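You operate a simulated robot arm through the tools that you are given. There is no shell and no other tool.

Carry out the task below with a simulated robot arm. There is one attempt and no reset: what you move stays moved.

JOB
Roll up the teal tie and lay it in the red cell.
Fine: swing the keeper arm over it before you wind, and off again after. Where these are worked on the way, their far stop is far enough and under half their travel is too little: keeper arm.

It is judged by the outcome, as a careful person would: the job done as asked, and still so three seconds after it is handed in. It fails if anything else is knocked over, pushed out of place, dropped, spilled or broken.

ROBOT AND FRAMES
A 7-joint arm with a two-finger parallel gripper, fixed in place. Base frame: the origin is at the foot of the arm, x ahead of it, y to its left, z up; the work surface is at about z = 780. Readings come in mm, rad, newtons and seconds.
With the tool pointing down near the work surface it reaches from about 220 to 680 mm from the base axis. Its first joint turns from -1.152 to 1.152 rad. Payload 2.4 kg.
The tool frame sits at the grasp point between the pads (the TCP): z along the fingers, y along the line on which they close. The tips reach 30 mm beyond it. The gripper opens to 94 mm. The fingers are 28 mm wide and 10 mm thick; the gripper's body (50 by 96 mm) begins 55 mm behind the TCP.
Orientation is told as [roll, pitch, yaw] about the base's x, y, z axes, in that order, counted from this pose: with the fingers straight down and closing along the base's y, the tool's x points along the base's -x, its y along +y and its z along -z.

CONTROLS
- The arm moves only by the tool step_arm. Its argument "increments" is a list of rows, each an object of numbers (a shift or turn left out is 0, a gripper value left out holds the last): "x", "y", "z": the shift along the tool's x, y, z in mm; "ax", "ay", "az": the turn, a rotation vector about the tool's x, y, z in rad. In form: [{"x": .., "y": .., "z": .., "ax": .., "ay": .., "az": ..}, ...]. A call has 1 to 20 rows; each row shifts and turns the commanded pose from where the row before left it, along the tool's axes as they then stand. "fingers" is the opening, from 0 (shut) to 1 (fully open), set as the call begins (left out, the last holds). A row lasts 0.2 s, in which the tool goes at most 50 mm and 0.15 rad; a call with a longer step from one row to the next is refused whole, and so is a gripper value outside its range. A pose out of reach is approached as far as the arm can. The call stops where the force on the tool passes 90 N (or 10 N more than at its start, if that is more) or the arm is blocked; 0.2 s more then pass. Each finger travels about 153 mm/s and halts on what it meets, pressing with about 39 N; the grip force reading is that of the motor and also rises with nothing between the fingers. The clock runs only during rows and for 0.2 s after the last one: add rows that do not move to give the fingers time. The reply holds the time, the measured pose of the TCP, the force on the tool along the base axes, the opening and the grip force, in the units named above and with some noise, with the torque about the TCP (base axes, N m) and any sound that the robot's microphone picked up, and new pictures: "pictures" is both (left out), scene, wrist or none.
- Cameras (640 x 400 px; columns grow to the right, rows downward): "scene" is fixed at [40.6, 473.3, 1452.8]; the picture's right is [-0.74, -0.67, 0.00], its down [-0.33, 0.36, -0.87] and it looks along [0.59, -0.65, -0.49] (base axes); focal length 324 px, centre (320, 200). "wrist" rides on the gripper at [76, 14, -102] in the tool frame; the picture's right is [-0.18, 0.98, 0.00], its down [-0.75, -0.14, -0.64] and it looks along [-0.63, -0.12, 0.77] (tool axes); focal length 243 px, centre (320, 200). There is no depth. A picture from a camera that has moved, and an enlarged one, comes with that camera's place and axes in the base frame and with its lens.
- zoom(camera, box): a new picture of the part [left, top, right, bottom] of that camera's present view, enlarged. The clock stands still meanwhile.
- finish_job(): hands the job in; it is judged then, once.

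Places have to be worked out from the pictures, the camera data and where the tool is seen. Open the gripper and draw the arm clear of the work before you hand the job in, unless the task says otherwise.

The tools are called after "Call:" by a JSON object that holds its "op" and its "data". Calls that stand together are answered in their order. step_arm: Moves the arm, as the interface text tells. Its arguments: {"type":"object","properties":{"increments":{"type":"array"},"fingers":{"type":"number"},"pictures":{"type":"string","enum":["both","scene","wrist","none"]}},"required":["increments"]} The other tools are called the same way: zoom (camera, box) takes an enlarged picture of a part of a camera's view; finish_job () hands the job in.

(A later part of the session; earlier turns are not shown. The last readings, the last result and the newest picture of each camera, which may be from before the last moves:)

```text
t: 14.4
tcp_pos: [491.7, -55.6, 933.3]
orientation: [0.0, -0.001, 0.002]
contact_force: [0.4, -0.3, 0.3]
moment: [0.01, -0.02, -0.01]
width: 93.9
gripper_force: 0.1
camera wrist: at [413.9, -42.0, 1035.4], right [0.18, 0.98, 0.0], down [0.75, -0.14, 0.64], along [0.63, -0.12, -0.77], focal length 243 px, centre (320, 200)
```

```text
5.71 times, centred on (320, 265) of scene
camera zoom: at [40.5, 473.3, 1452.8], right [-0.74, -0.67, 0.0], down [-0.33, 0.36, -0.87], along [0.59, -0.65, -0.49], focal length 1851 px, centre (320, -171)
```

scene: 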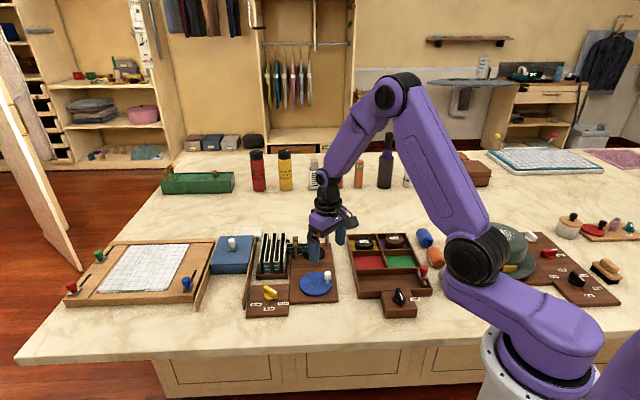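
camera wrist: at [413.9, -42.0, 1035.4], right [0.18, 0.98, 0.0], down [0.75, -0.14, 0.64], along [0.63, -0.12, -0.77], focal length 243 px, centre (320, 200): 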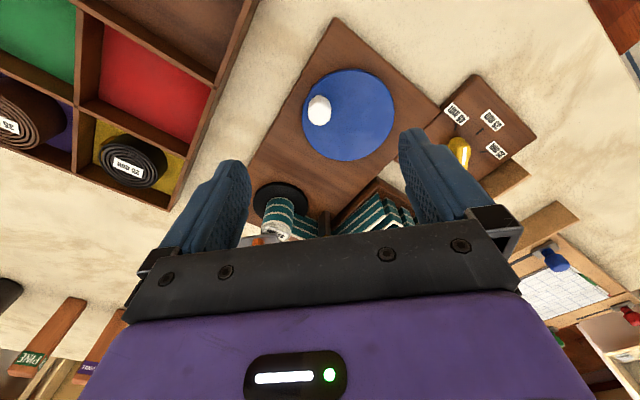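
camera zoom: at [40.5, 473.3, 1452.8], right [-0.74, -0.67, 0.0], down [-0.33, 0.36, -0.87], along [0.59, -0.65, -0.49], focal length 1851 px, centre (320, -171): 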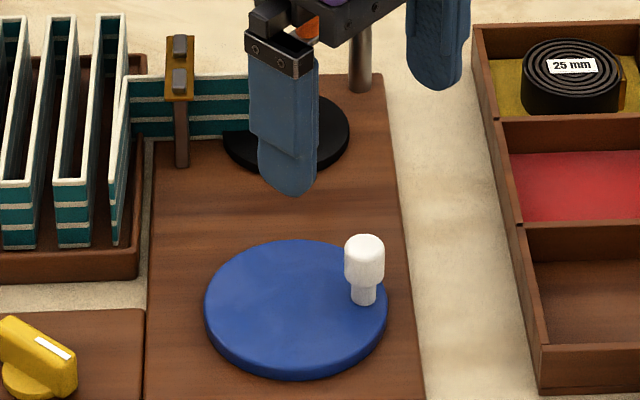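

The knob is centred between the open fingers at about (490.5,-56), top z≈830. The disc centre is near (510.5,-31), so the crank radius is about 32 mm. I'll descend to put the tips just above the disc and close on the knob.

Call:
{"op": "step_arm", "data": {"increments": [{"x": 1, "y": -0.4, "z": 35}, {"x": 0, "y": 0, "z": 35}, {"x": 0, "y": 0, "z": 26}, {"x": 0, "y": 0}], "fingers": 1}}

Call:
{"op": "zoom", "data": {"camera": "wrist", "box": [200, 80, 440, 260]}}

Call:
{"op": "zoom", "data": {"camera": "scene", "box": [270, 230, 370, 300]}}

```text
t: 15.4
tcp_pos: [488.9, -56.0, 837.0]
orientation: [0.0, 0.0, 0.001]
contact_force: [0.7, 1.1, 0.6]
moment: [-0.02, 0.01, -0.03]
width: 94.1
gripper_force: 0.0
camera wrist: at [412.3, -42.7, 939.3], right [0.18, 0.98, 0.0], down [0.75, -0.14, 0.64], along [0.63, -0.12, -0.77], focal length 243 px, centre (320, 200)
```

scene: 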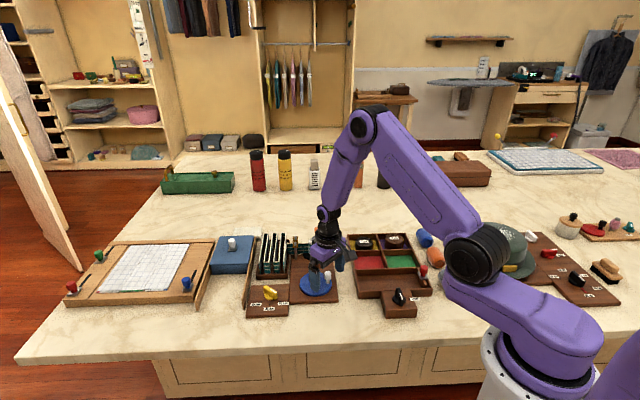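
wrist: 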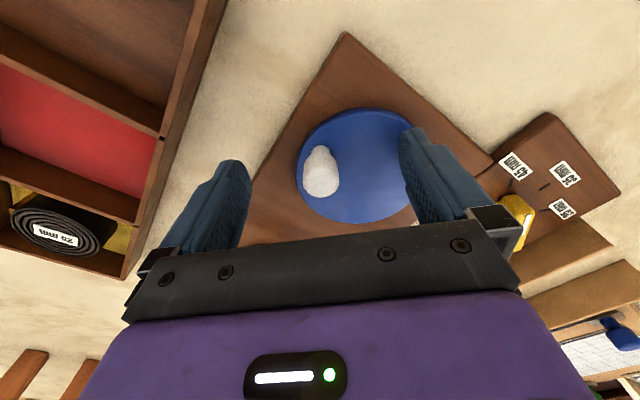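

```text
2.22 times, centred on (320, 170) of wrist
camera zoom: at [412.3, -42.7, 939.3], right [0.18, 0.98, 0.0], down [0.75, -0.14, 0.64], along [0.63, -0.12, -0.77], focal length 539 px, centre (320, 267)
```

zoom: 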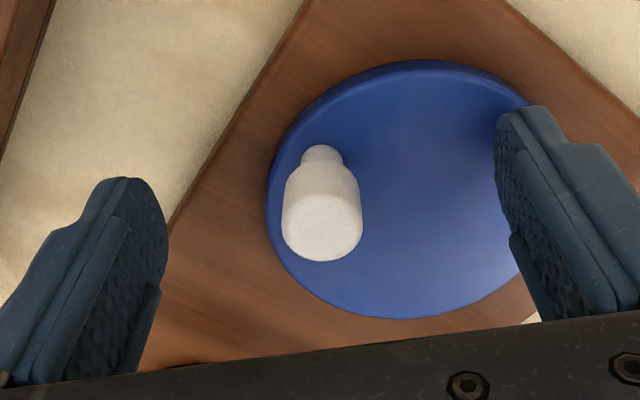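

```text
5.71 times, centred on (320, 265) of scene
camera zoom: at [40.6, 473.3, 1452.8], right [-0.74, -0.67, 0.0], down [-0.33, 0.36, -0.87], along [0.59, -0.65, -0.49], focal length 1851 px, centre (320, -171)
```

zoom: 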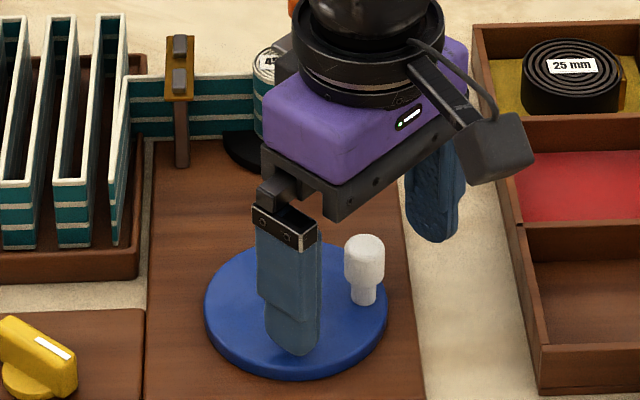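

The knob is centred between the fingers at (490,-56). Closing on it.

Call:
{"op": "step_arm", "data": {"increments": [{"x": -1, "y": 0}, {"x": 0, "y": 0}, {"x": 0, "y": 0}], "fingers": 0, "pictures": "wrist"}}

Call:
{"op": "zoom", "data": {"camera": "wrist", "box": [200, 80, 440, 260]}}

```text
t: 16.2
tcp_pos: [489.6, -56.5, 836.7]
orientation: [0.002, 0.0, 0.0]
contact_force: [2.6, 1.8, -2.2]
moment: [0.05, -0.07, -0.01]
width: 19.0
gripper_force: 45.1
camera wrist: at [413.1, -42.6, 939.1], right [0.18, 0.98, 0.0], down [0.75, -0.14, 0.64], along [0.63, -0.12, -0.77], focal length 243 px, centre (320, 200)
```

wrist: 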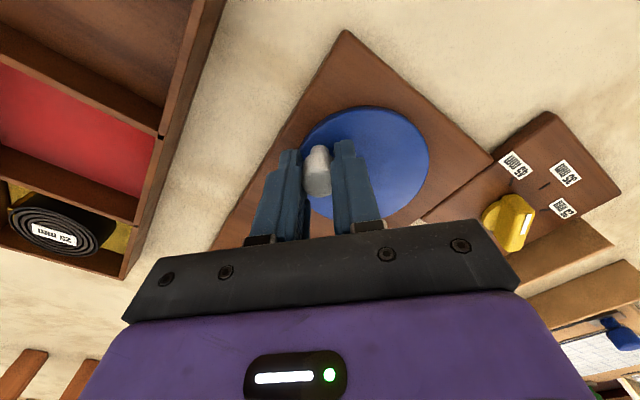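

```text
2.22 times, centred on (320, 170) of wrist
camera zoom: at [413.1, -42.6, 939.1], right [0.18, 0.98, 0.0], down [0.75, -0.14, 0.64], along [0.63, -0.12, -0.77], focal length 539 px, centre (320, 267)
```

zoom: 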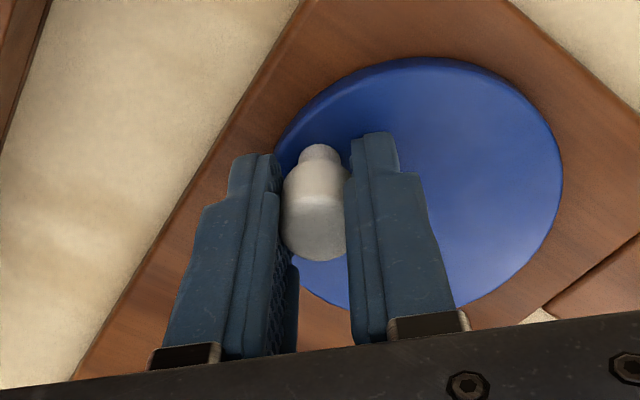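

Gripped at 19 mm. I'll test the drive by cranking about 20° clockwise (seen from above), then watch the tie, the forces and any sound.

Call:
{"op": "step_arm", "data": {"increments": [{"x": 4.2, "y": 4.0}, {"x": 3.4, "y": 4.6}, {"x": 0, "y": 0}]}}

Call:
{"op": "zoom", "data": {"camera": "scene", "box": [235, 225, 355, 305]}}

```text
t: 17.0
tcp_pos: [487.5, -55.8, 836.6]
orientation: [-0.001, -0.023, -0.012]
contact_force: [28.9, -45.3, -9.3]
moment: [-0.18, 0.01, -0.05]
width: 19.2
gripper_force: 44.7
camera wrist: at [409.2, -40.8, 938.3], right [0.2, 0.98, 0.0], down [0.74, -0.15, 0.66], along [0.64, -0.13, -0.75], focal length 243 px, centre (320, 200)
```

scene: 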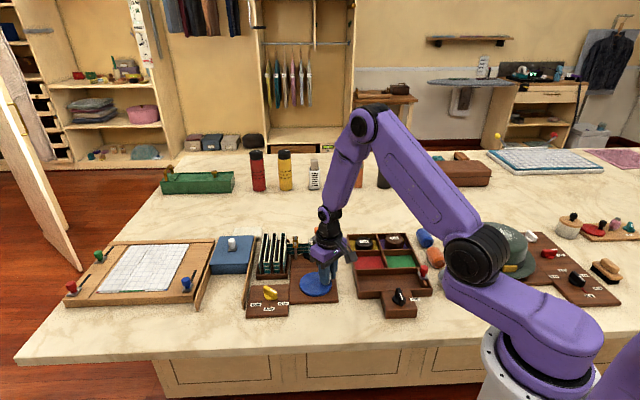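
wrist: 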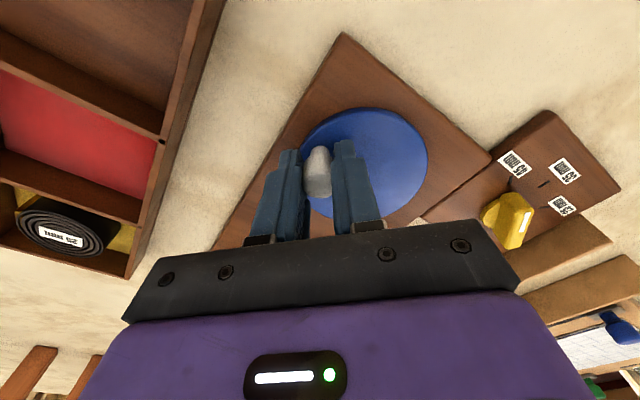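

```text
5.00 times, centred on (295, 265) of scene
camera zoom: at [41.5, 472.2, 1453.2], right [-0.74, -0.67, 0.0], down [-0.33, 0.36, -0.87], along [0.59, -0.65, -0.49], focal length 1620 px, centre (445, -125)
```

zoom: 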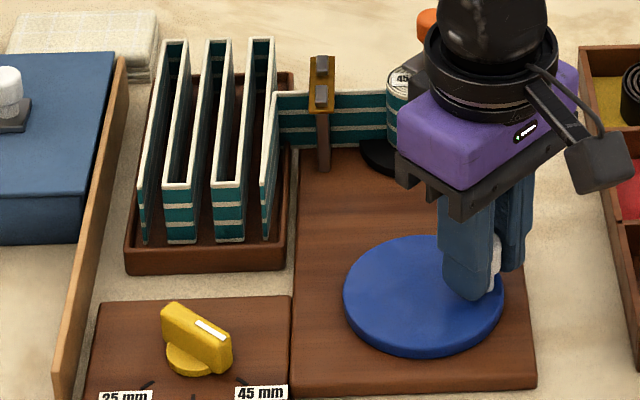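

Clockwise meets a firm stop (about 54 N against the motion, no movement), so that is the disc's end. I'll return and try counter-clockwise by about 20°.

Call:
{"op": "step_arm", "data": {"increments": [{"x": -7.6, "y": -8.6}, {"x": -4.8, "y": -3.2}, {"x": -5.2, "y": -2.2}, {"x": 0, "y": 0}]}}

Call:
{"op": "zoom", "data": {"camera": "scene", "box": [235, 225, 355, 305]}}

```text
t: 18.0
tcp_pos: [497.4, -63.3, 836.0]
orientation: [0.0, 0.003, -0.002]
contact_force: [-9.3, -18.6, 16.9]
moment: [-0.29, 1.27, 0.02]
width: 19.0
gripper_force: 45.4
camera wrist: at [421.6, -48.7, 938.1], right [0.19, 0.98, 0.0], down [0.76, -0.14, 0.64], along [0.63, -0.12, -0.77], focal length 243 px, centre (320, 200)
```

scene: 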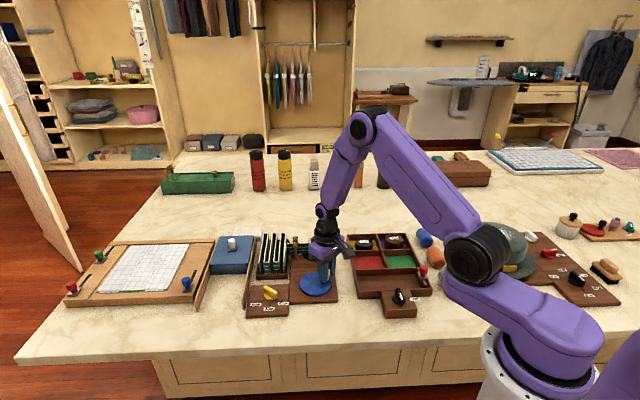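
wrist: 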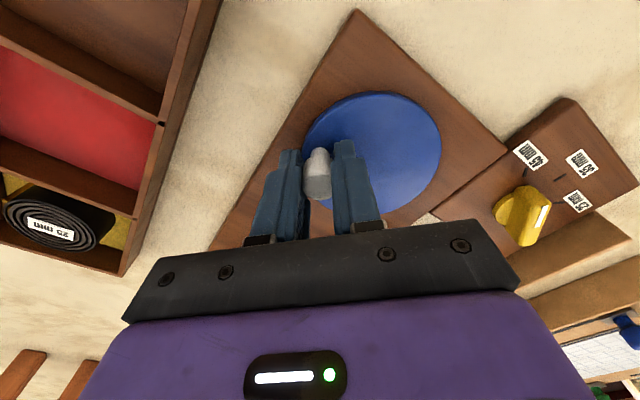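

```text
5.00 times, centred on (295, 265) of scene
camera zoom: at [40.1, 472.9, 1453.0], right [-0.74, -0.67, 0.0], down [-0.33, 0.36, -0.87], along [0.59, -0.65, -0.49], focal length 1620 px, centre (445, -125)
```

zoom: 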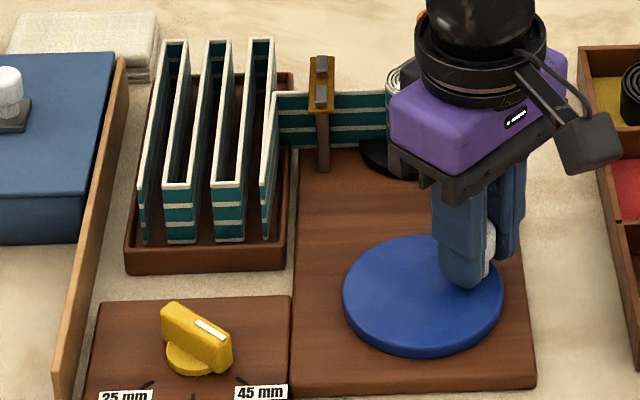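

Counter-clockwise moves freely and the knob is following. I'll continue about 60° more while checking the load to refine the circle.

Call:
{"op": "step_arm", "data": {"increments": [{"x": -5.5, "y": -2.4}, {"x": -5.9, "y": -0.4}, {"x": -5.9, "y": 0.7}, {"x": -5.7, "y": 1.7}, {"x": -5.3, "y": 2.6}, {"x": -4.7, "y": 3.5}, {"x": 0, "y": 0}]}}

Call:
{"op": "zoom", "data": {"camera": "scene", "box": [235, 225, 355, 305]}}

Call:
{"op": "zoom", "data": {"camera": "wrist", "box": [200, 60, 440, 240]}}

```text
t: 19.6
tcp_pos: [534.9, -57.5, 836.2]
orientation: [-0.001, -0.008, -0.001]
contact_force: [20.0, -22.1, -29.7]
moment: [-0.03, -0.31, -0.01]
width: 19.2
gripper_force: 45.2
camera wrist: at [457.2, -43.2, 938.1], right [0.19, 0.98, 0.0], down [0.75, -0.14, 0.65], along [0.64, -0.12, -0.76], focal length 243 px, centre (320, 200)
```

scene: 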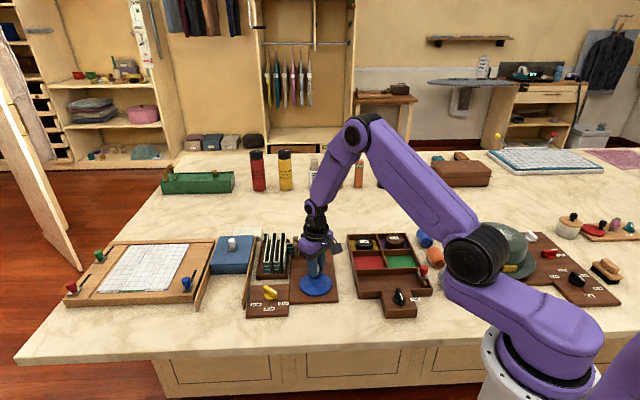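
wrist: 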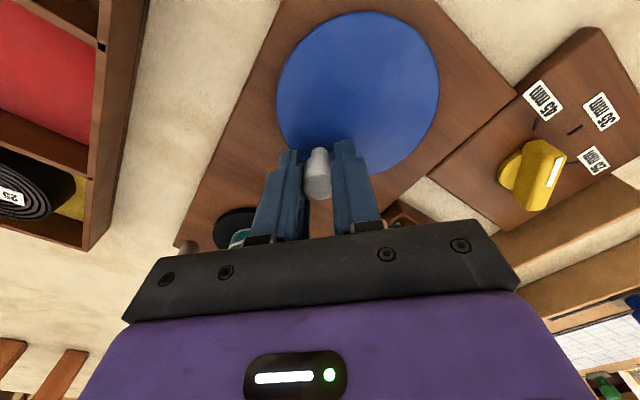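

```text
5.00 times, centred on (295, 265) of scene
camera zoom: at [41.6, 472.7, 1453.0], right [-0.74, -0.67, 0.0], down [-0.33, 0.36, -0.87], along [0.59, -0.65, -0.49], focal length 1620 px, centre (445, -125)
```

zoom: 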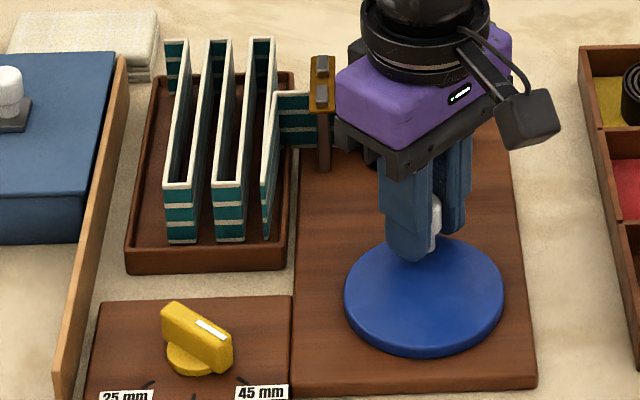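

```text
2.22 times, centred on (320, 150) of wrist
camera zoom: at [457.2, -43.2, 938.1], right [0.19, 0.98, 0.0], down [0.75, -0.14, 0.65], along [0.64, -0.12, -0.76], focal length 539 px, centre (320, 311)
```

zoom: 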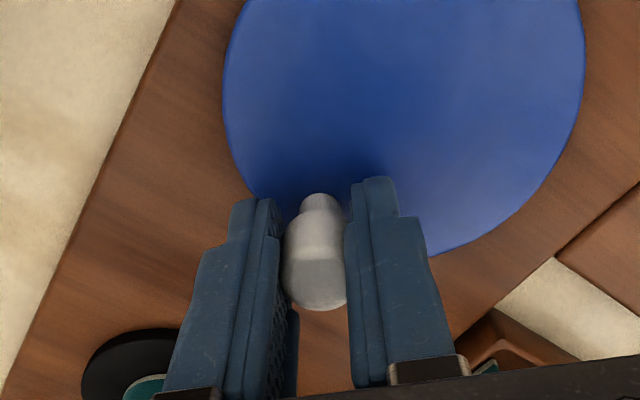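

The tie is visibly being drawn in: the leftmost fold has shortened. The side loads indicate the crank centre is nearer (513,-33.5) with R≈33. I'll continue counter-clockwise with that correction for about 95°.

Call:
{"op": "step_arm", "data": {"increments": [{"x": -6.7, "y": 3.1}, {"x": -3.4, "y": 6.0}, {"x": -2.2, "y": 6.5}, {"x": -0.7, "y": 6.9}, {"x": 0.7, "y": 6.9}, {"x": 2.2, "y": 6.5}, {"x": 3.4, "y": 6.0}, {"x": 4.6, "y": 5.1}, {"x": 0, "y": 0}]}}

Call:
{"op": "zoom", "data": {"camera": "scene", "box": [235, 225, 355, 305]}}

Call:
{"op": "zoom", "data": {"camera": "wrist", "box": [160, 60, 400, 240]}}

```text
t: 21.6
tcp_pos: [534.2, -5.4, 836.4]
orientation: [-0.002, 0.0, 0.003]
contact_force: [14.5, 16.6, -26.1]
moment: [0.14, -0.21, 0.02]
width: 19.2
gripper_force: 44.8
camera wrist: at [458.0, 6.9, 939.0], right [0.18, 0.98, 0.0], down [0.75, -0.14, 0.64], along [0.63, -0.12, -0.77], focal length 243 px, centre (320, 200)
```

scene: 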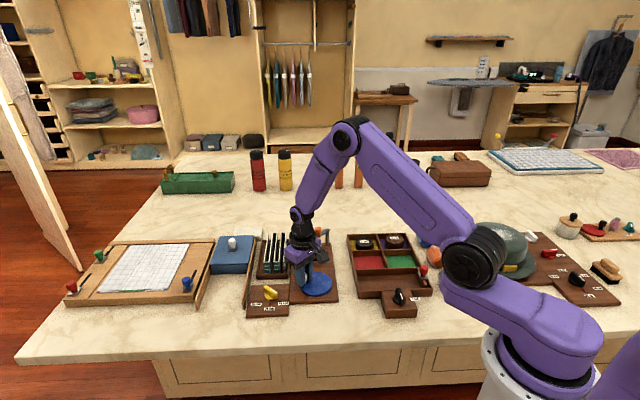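
wrist: 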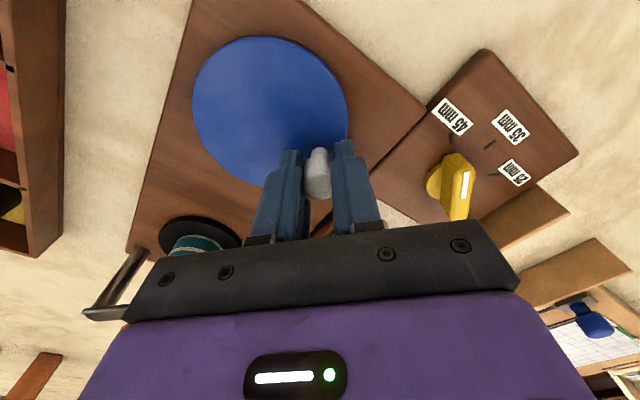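

```text
5.00 times, centred on (295, 265) of scene
camera zoom: at [41.3, 473.7, 1452.7], right [-0.74, -0.67, 0.0], down [-0.33, 0.36, -0.87], along [0.59, -0.65, -0.49], focal length 1620 px, centre (445, -125)
```

zoom: 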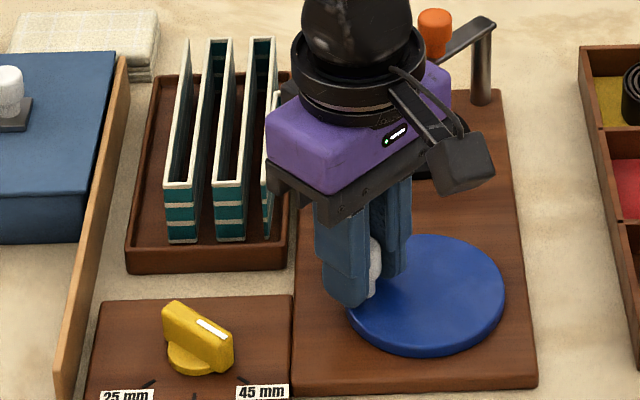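

```text
2.22 times, centred on (280, 150) of wrist
camera zoom: at [458.0, 6.9, 939.0], right [0.18, 0.98, 0.0], down [0.75, -0.14, 0.64], along [0.63, -0.12, -0.77], focal length 539 px, centre (409, 311)
```

zoom: 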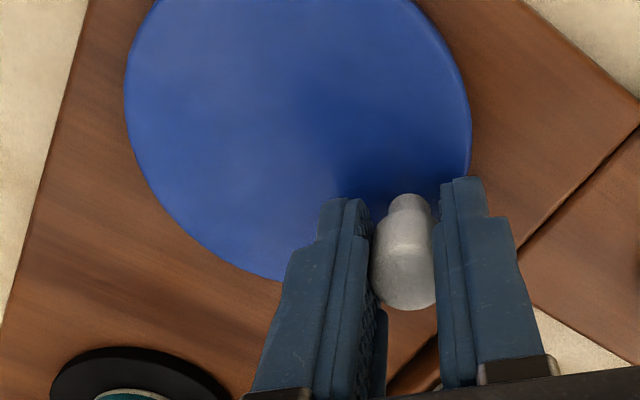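

Half a turn has used up one leg of the tie; six or so remain. Loads stay outward at both sides, which fits a centre at (512.5,-31.5) with R≈34.5. I'll complete the full turn back to the start angle.

Call:
{"op": "step_arm", "data": {"increments": [{"x": 6.4, "y": 8.0}, {"x": 6.7, "y": 2.7}, {"x": 7.1, "y": 1.2}, {"x": 7.2, "y": -0.2}, {"x": 7.0, "y": -1.8}, {"x": 6.5, "y": -3.1}, {"x": 5.7, "y": -4.5}, {"x": 4.6, "y": -5.5}, {"x": 3.4, "y": -6.4}, {"x": 2.0, "y": -6.9}, {"x": 0.5, "y": -7.2}, {"x": -1.0, "y": -7.1}, {"x": -2.5, "y": -6.8}, {"x": -3.8, "y": -6.1}, {"x": -5.0, "y": -5.2}, {"x": 0, "y": 0}]}}

Call:
{"op": "zoom", "data": {"camera": "scene", "box": [235, 225, 355, 305]}}

Call:
{"op": "zoom", "data": {"camera": "wrist", "box": [200, 60, 440, 240]}}

```text
t: 25.0
tcp_pos: [489.6, -56.9, 837.5]
orientation: [0.001, -0.001, 0.001]
contact_force: [10.0, 11.7, -13.9]
moment: [0.18, -0.58, 0.01]
width: 19.1
gripper_force: 45.0
camera wrist: at [412.7, -43.8, 939.2], right [0.18, 0.98, 0.0], down [0.75, -0.14, 0.64], along [0.63, -0.12, -0.77], focal length 243 px, centre (320, 200)
```

scene: 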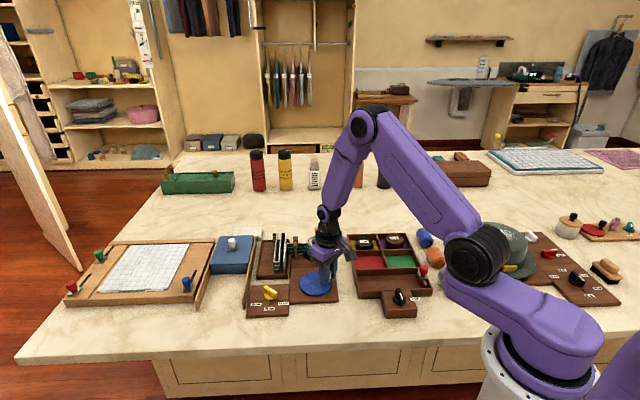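
wrist: 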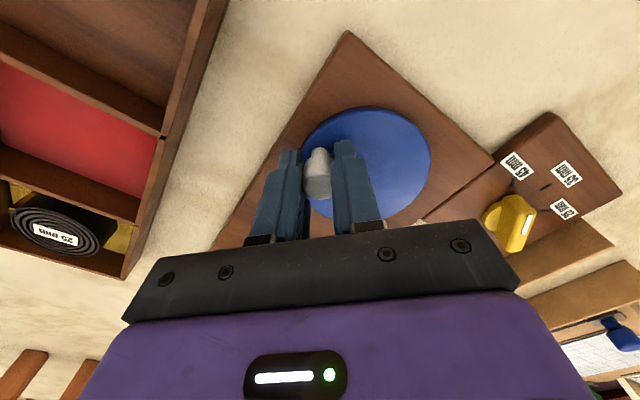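

```text
5.00 times, centred on (295, 265) of scene
camera zoom: at [41.0, 473.6, 1452.7], right [-0.74, -0.67, 0.0], down [-0.33, 0.36, -0.87], along [0.59, -0.65, -0.49], focal length 1620 px, centre (445, -125)
```

zoom: 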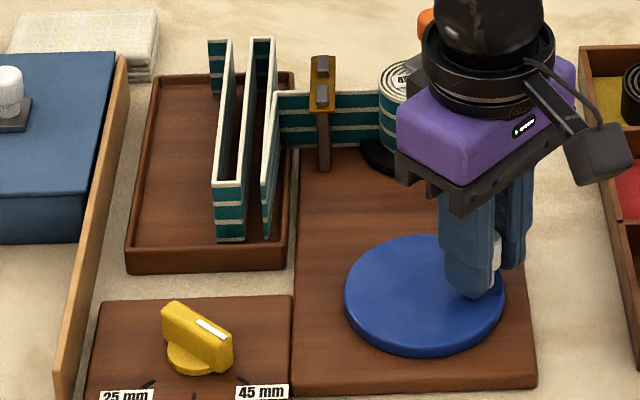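

```text
2.22 times, centred on (320, 150) of wrist
camera zoom: at [412.7, -43.8, 939.2], right [0.18, 0.98, 0.0], down [0.75, -0.14, 0.64], along [0.63, -0.12, -0.77], focal length 539 px, centre (320, 311)
```

zoom: 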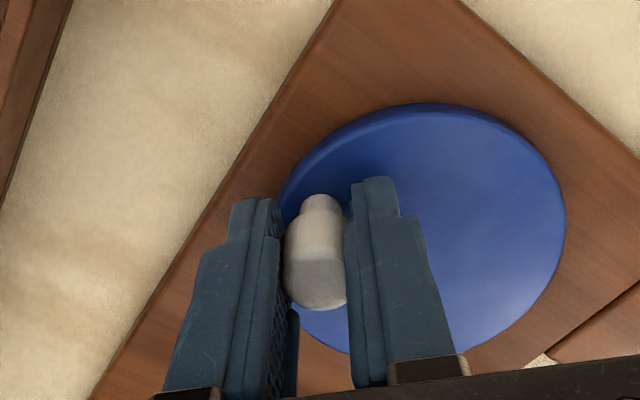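

One turn has consumed more than half the tie; roughly three legs remain. I'll continue for about 225° of the second turn, then check.

Call:
{"op": "step_arm", "data": {"increments": [{"x": -8.3, "y": -4.1}, {"x": -8.5, "y": -2.7}, {"x": -8.9, "y": -0.4}, {"x": -8.6, "y": 2.0}, {"x": -7.9, "y": 4.0}, {"x": -6.5, "y": 6.0}, {"x": -4.8, "y": 7.5}, {"x": -2.7, "y": 8.5}, {"x": -0.4, "y": 8.9}, {"x": 2.0, "y": 8.6}, {"x": 4.0, "y": 7.9}, {"x": 6.0, "y": 6.5}, {"x": 7.5, "y": 4.8}, {"x": 8.5, "y": 2.7}, {"x": 8.9, "y": 0.4}, {"x": 0, "y": 0}]}}

Call:
{"op": "zoom", "data": {"camera": "scene", "box": [235, 225, 355, 305]}}

```text
t: 28.4
tcp_pos: [510.9, 2.9, 836.8]
orientation: [-0.001, -0.006, -0.001]
contact_force: [1.0, -12.4, 30.0]
moment: [-0.17, -0.76, 0.01]
width: 19.3
gripper_force: 45.3
camera wrist: at [433.4, 16.0, 938.3], right [0.19, 0.98, 0.0], down [0.75, -0.14, 0.65], along [0.64, -0.12, -0.76], focal length 243 px, centre (320, 200)
```

scene: 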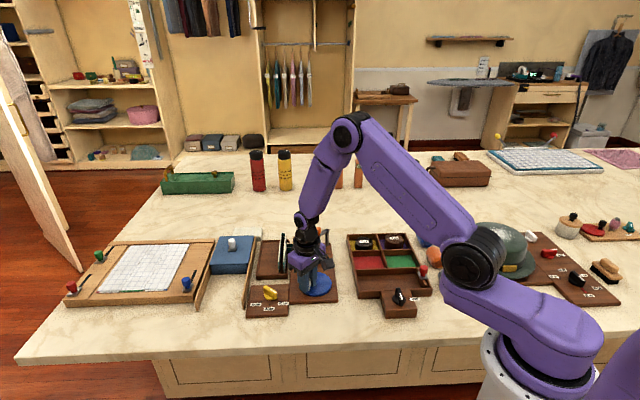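
wrist: 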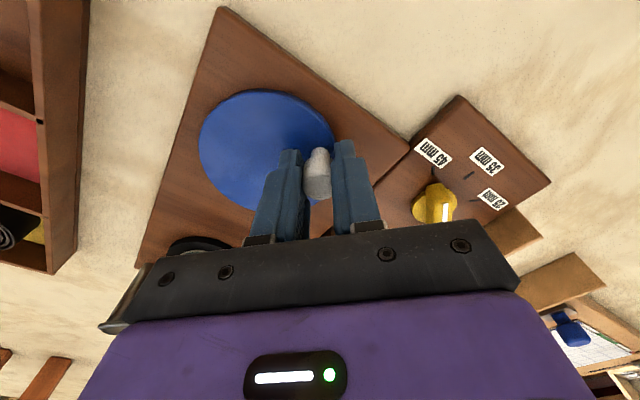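

```text
5.00 times, centred on (295, 265) of scene
camera zoom: at [40.0, 473.0, 1452.9], right [-0.74, -0.67, 0.0], down [-0.33, 0.36, -0.87], along [0.59, -0.65, -0.49], focal length 1620 px, centre (445, -125)
```

zoom: 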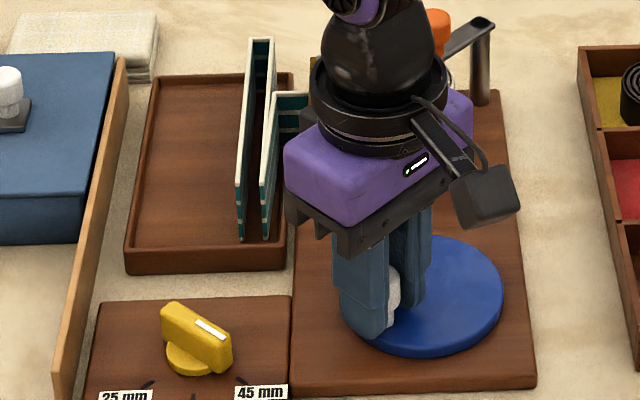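

About two legs remain. I'll crank another 180° and check again.

Call:
{"op": "step_arm", "data": {"increments": [{"x": 8.6, "y": -2.0}, {"x": 7.9, "y": -4.0}, {"x": 6.5, "y": -6.0}, {"x": 4.8, "y": -7.5}, {"x": 2.7, "y": -8.5}, {"x": 0.4, "y": -8.9}, {"x": -2.0, "y": -8.6}, {"x": -4.0, "y": -7.9}, {"x": -6.0, "y": -6.5}, {"x": -7.5, "y": -4.8}, {"x": -8.5, "y": -2.7}, {"x": -8.9, "y": -0.4}, {"x": 0, "y": 0}]}}

Call:
{"op": "zoom", "data": {"camera": "scene", "box": [235, 225, 355, 305]}}

```text
t: 31.2
tcp_pos: [513.2, -65.9, 836.1]
orientation: [0.0, 0.005, -0.003]
contact_force: [1.2, -4.0, -2.9]
moment: [-0.12, 0.75, -0.02]
width: 18.8
gripper_force: 45.0
camera wrist: at [437.8, -51.9, 938.9], right [0.18, 0.98, 0.0], down [0.76, -0.14, 0.64], along [0.63, -0.12, -0.77], focal length 243 px, centre (320, 200)
```

scene: 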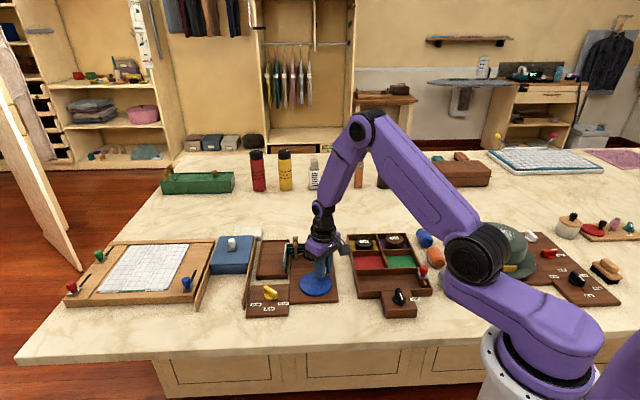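
wrist: 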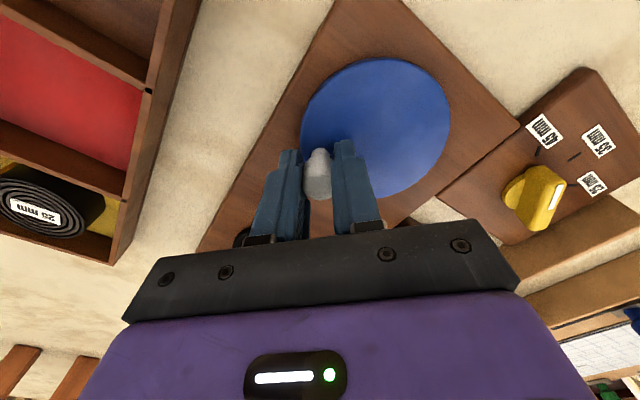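

```text
5.00 times, centred on (295, 265) of scene
camera zoom: at [40.6, 473.2, 1452.9], right [-0.74, -0.67, 0.0], down [-0.33, 0.36, -0.87], along [0.59, -0.65, -0.49], focal length 1620 px, centre (445, -125)
```

zoom: 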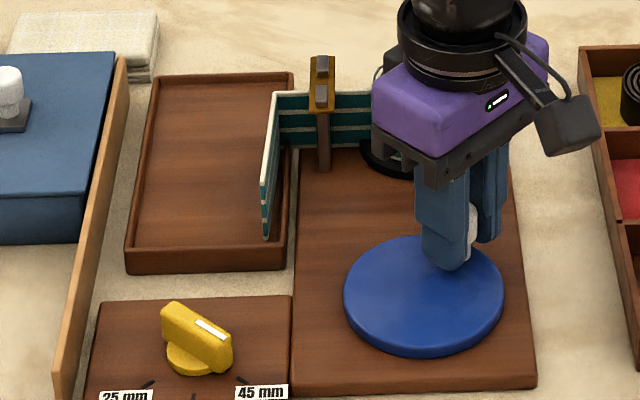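

One leg and the lead-in remain. I'll crank about 135° more and look again.

Call:
{"op": "step_arm", "data": {"increments": [{"x": -8.6, "y": 2.0}, {"x": -7.9, "y": 4.0}, {"x": -6.5, "y": 6.0}, {"x": -4.8, "y": 7.5}, {"x": -2.7, "y": 8.5}, {"x": -0.4, "y": 8.9}, {"x": 2.0, "y": 8.6}, {"x": 4.0, "y": 7.9}, {"x": 6.0, "y": 6.5}, {"x": 0, "y": 0}]}}

Call:
{"op": "zoom", "data": {"camera": "scene", "box": [235, 225, 355, 305]}}

```text
t: 33.4
tcp_pos: [533.7, -5.2, 836.7]
orientation: [0.0, 0.0, 0.0]
contact_force: [-4.7, -6.5, 2.8]
moment: [-0.11, 1.21, -0.03]
width: 19.0
gripper_force: 45.0
camera wrist: at [457.4, 7.7, 938.8], right [0.18, 0.98, 0.0], down [0.75, -0.14, 0.64], along [0.63, -0.12, -0.77], focal length 243 px, centre (320, 200)
```

scene: 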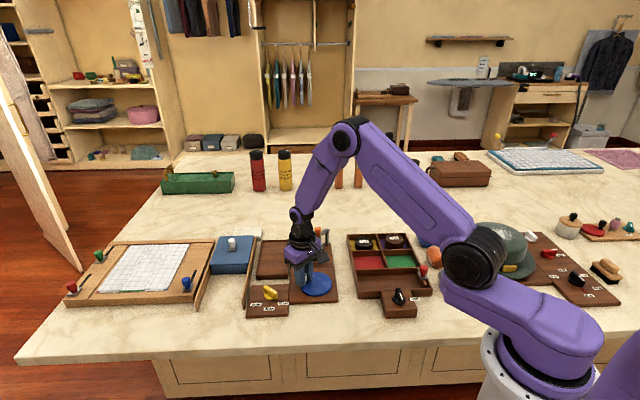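
wrist: 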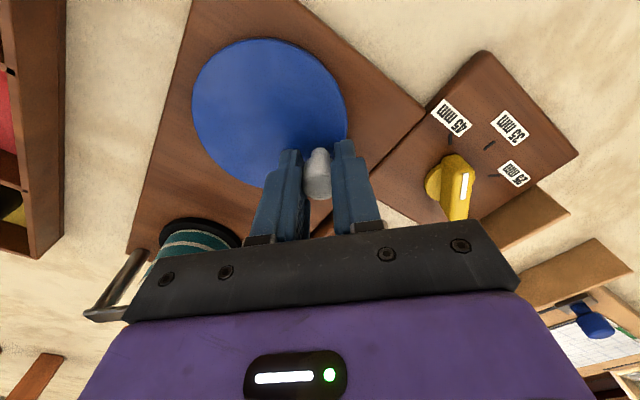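

```text
5.00 times, centred on (295, 265) of scene
camera zoom: at [40.4, 473.2, 1452.9], right [-0.74, -0.67, 0.0], down [-0.33, 0.36, -0.87], along [0.59, -0.65, -0.49], focal length 1620 px, centre (445, -125)
```

zoom: 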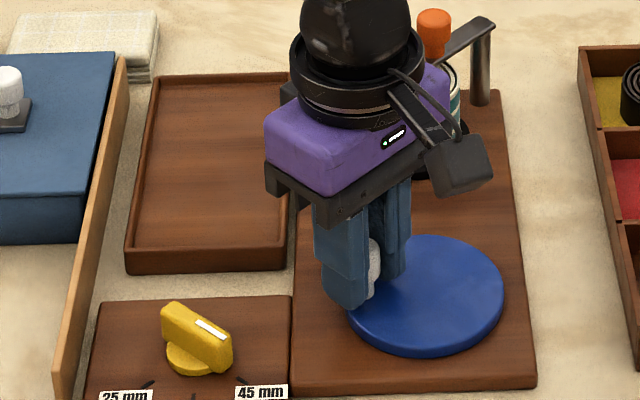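

The bin is empty now, but the lead-in by the guide is hidden behind the gripper. I'll keep cranking gently by about 75°, watching for the end stop.

Call:
{"op": "step_arm", "data": {"increments": [{"x": 7.5, "y": 4.8}, {"x": 8.5, "y": 2.7}, {"x": 8.9, "y": 0.4}, {"x": 8.6, "y": -2.0}, {"x": 7.9, "y": -4.0}, {"x": 0, "y": 0}]}}

Call:
{"op": "zoom", "data": {"camera": "scene", "box": [235, 225, 355, 305]}}

```text
t: 34.8
tcp_pos: [493.7, -3.3, 835.5]
orientation: [0.001, -0.004, 0.002]
contact_force: [-1.7, 1.3, 4.9]
moment: [0.05, -0.68, -0.01]
width: 18.9
gripper_force: 45.2
camera wrist: at [417.1, 10.9, 938.5], right [0.18, 0.98, 0.0], down [0.75, -0.14, 0.64], along [0.63, -0.12, -0.76], focal length 243 px, centre (320, 200)
```

scene: 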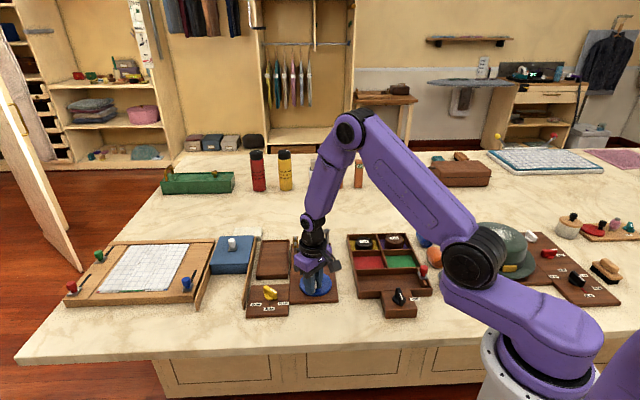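
wrist: 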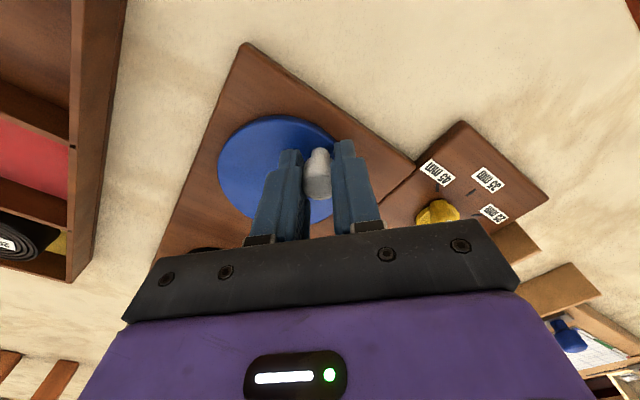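

```text
5.00 times, centred on (295, 265) of scene
camera zoom: at [40.4, 473.3, 1452.8], right [-0.74, -0.67, 0.0], down [-0.33, 0.36, -0.87], along [0.59, -0.65, -0.49], focal length 1620 px, centre (445, -125)
```

zoom: 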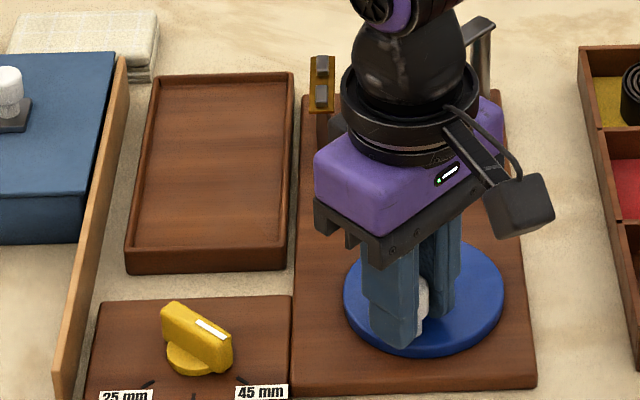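

No stop yet, and no strip is visible at the guide. I'll carry on another 90° to where the roll and guide are in view.

Call:
{"op": "step_arm", "data": {"increments": [{"x": 6.5, "y": -6.0}, {"x": 4.8, "y": -7.5}, {"x": 2.7, "y": -8.5}, {"x": 0.4, "y": -8.9}, {"x": -2.0, "y": -8.6}, {"x": -4.0, "y": -7.9}, {"x": 0, "y": 0}]}}

Call:
{"op": "zoom", "data": {"camera": "scene", "box": [235, 225, 355, 305]}}

```text
t: 36.4
tcp_pos: [484.0, -50.6, 837.0]
orientation: [0.001, 0.0, -0.002]
contact_force: [-0.9, -0.2, 9.1]
moment: [-0.01, 0.67, 0.05]
width: 19.0
gripper_force: 44.8
camera wrist: at [407.3, -37.6, 938.8], right [0.18, 0.98, 0.0], down [0.75, -0.14, 0.64], along [0.63, -0.12, -0.77], focal length 243 px, centre (320, 200)
```

scene: 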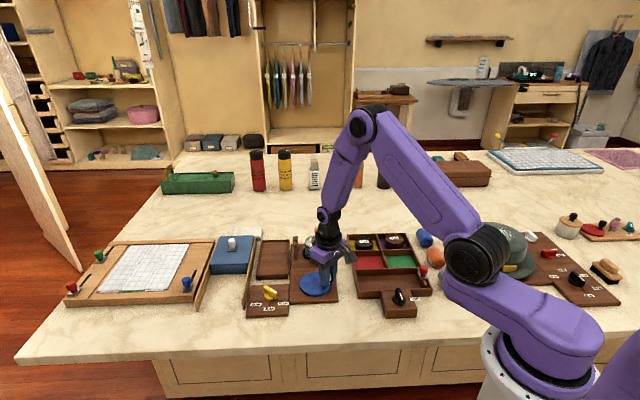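
wrist: 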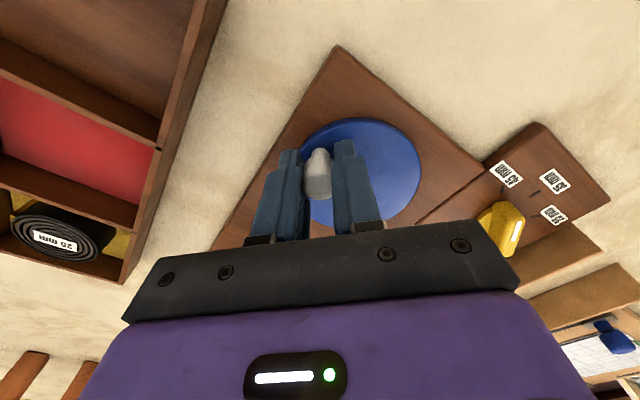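

```text
5.00 times, centred on (295, 265) of scene
camera zoom: at [40.4, 473.3, 1452.8], right [-0.74, -0.67, 0.0], down [-0.33, 0.36, -0.87], along [0.59, -0.65, -0.49], focal length 1620 px, centre (445, -125)
```

zoom: 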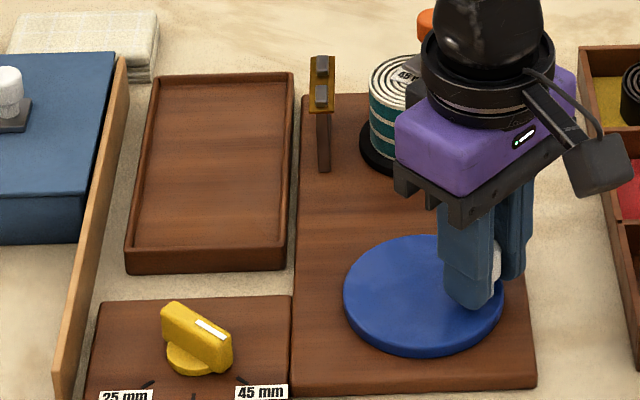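

The strip is gone from the bin and guide, and the roll is visibly fatter. I'll turn a bit further to feel for an end stop and make sure it's wound completely.

Call:
{"op": "step_arm", "data": {"increments": [{"x": -6.0, "y": -6.5}, {"x": -7.5, "y": -4.8}, {"x": -8.5, "y": -2.7}, {"x": 0, "y": 0}]}}

Call:
{"op": "zoom", "data": {"camera": "scene", "box": [275, 225, 355, 275]}}

```text
t: 37.4
tcp_pos: [505.5, -65.5, 836.3]
orientation: [0.0, 0.001, 0.0]
contact_force: [-0.9, -3.8, 4.7]
moment: [-0.06, 0.99, 0.0]
width: 18.9
gripper_force: 44.3
camera wrist: at [429.8, -51.7, 938.7], right [0.18, 0.98, 0.0], down [0.75, -0.14, 0.64], along [0.63, -0.12, -0.77], focal length 243 px, centre (320, 200)
```

scene: 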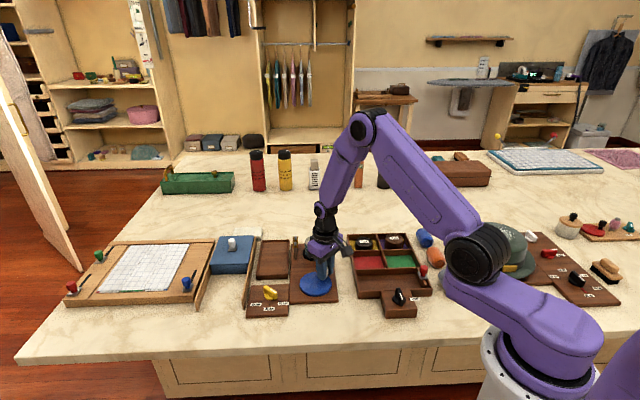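
wrist: 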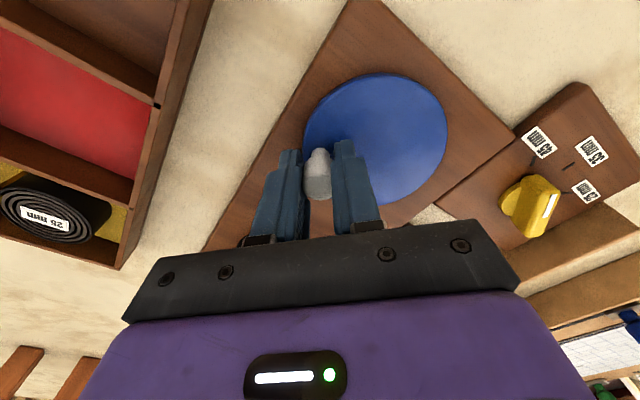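

```text
8.00 times, centred on (315, 250) of scene
camera zoom: at [40.5, 473.2, 1452.9], right [-0.74, -0.67, 0.0], down [-0.33, 0.36, -0.87], along [0.59, -0.65, -0.49], focal length 2592 px, centre (360, -200)
```

zoom: 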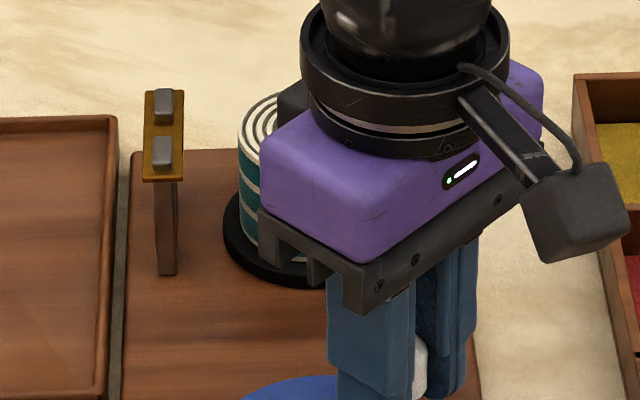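

The crank now turns with almost no load and no strip remains, so the tie is fully wound. I'll release the knob, rise and inspect the roll.

Call:
{"op": "step_arm", "data": {"increments": [{"x": 0, "y": 0}, {"x": 0, "y": 0}, {"x": 0, "y": 0, "z": -30}, {"x": 0, "y": 0, "z": -45}, {"x": 0, "y": 0, "z": -45}, {"x": 0, "y": -30, "z": -30}, {"x": 0, "y": 0}], "fingers": 1}}

Call:
{"op": "zoom", "data": {"camera": "scene", "box": [275, 215, 355, 265]}}

Call:
{"op": "zoom", "data": {"camera": "wrist", "box": [200, 60, 440, 240]}}

```text
t: 39.0
tcp_pos: [508.0, -93.6, 986.1]
orientation: [0.0, 0.0, -0.001]
contact_force: [0.1, 0.3, -0.3]
moment: [-0.02, -0.03, -0.02]
width: 94.2
gripper_force: 0.0
camera wrist: at [431.5, -80.5, 1089.2], right [0.18, 0.98, 0.0], down [0.75, -0.14, 0.64], along [0.63, -0.12, -0.77], focal length 243 px, centre (320, 200)
```

scene: 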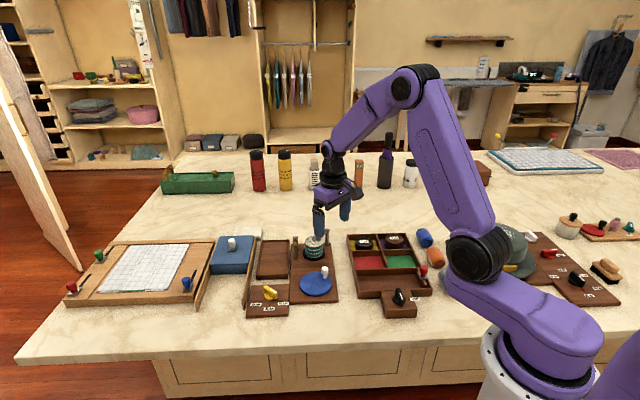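
wrist: 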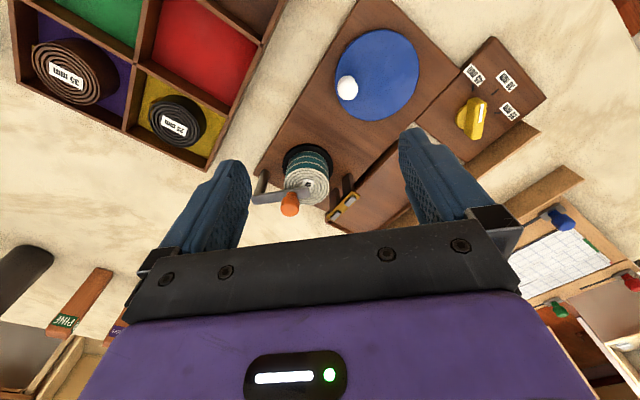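

```text
8.00 times, centred on (315, 240) of scene
camera zoom: at [40.6, 473.3, 1452.8], right [-0.74, -0.67, 0.0], down [-0.33, 0.36, -0.87], along [0.59, -0.65, -0.49], focal length 2592 px, centre (360, -120)
```

zoom: 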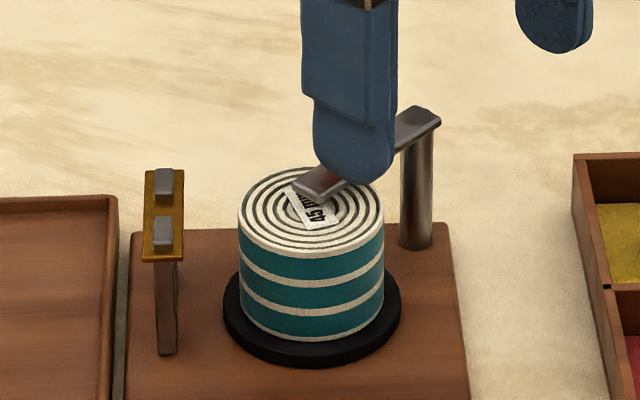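

```text
2.22 times, centred on (320, 150) of wrist
camera zoom: at [431.5, -80.5, 1089.2], right [0.18, 0.98, 0.0], down [0.75, -0.14, 0.64], along [0.63, -0.12, -0.77], focal length 539 px, centre (320, 311)
```

zoom: 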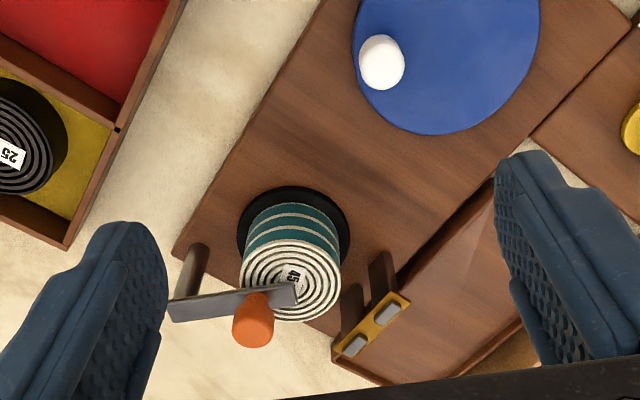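

The tie is rolled to about 57 mm diameter, with the keeper still over it. Next I'll go above the keeper knob near (612,-149) to swing it off.

Call:
{"op": "step_arm", "data": {"increments": [{"x": -35, "y": -19, "z": 5}, {"x": -35, "y": -19, "z": 15}, {"x": -34, "y": -18, "z": 20}, {"x": 0, "y": 0}], "fingers": 0.65}}

Call:
{"op": "zoom", "data": {"camera": "wrist", "box": [220, 60, 420, 220]}}

```text
t: 40.0
tcp_pos: [610.1, -149.9, 945.0]
orientation: [0.001, 0.0, 0.001]
contact_force: [0.0, -0.2, 0.0]
moment: [-0.04, 0.04, -0.02]
width: 61.2
gripper_force: 0.0
camera wrist: at [533.0, -136.3, 1048.1], right [0.18, 0.98, 0.0], down [0.75, -0.14, 0.64], along [0.63, -0.12, -0.77], focal length 243 px, centre (320, 200)
```

scene: 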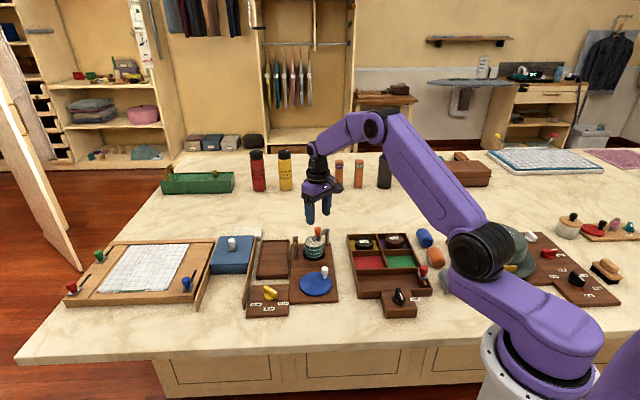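
wrist: 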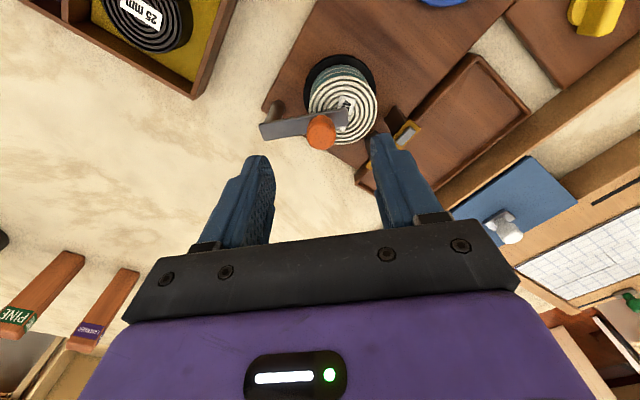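

```text
2.50 times, centred on (320, 140) of wrist
camera zoom: at [533.0, -136.3, 1048.1], right [0.18, 0.98, 0.0], down [0.75, -0.14, 0.64], along [0.63, -0.12, -0.77], focal length 606 px, centre (320, 350)
```

zoom: 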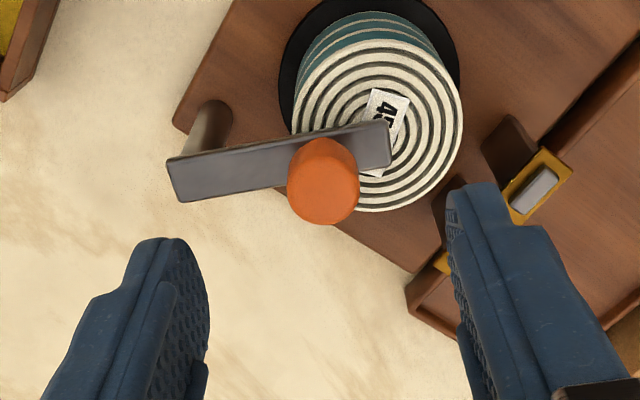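

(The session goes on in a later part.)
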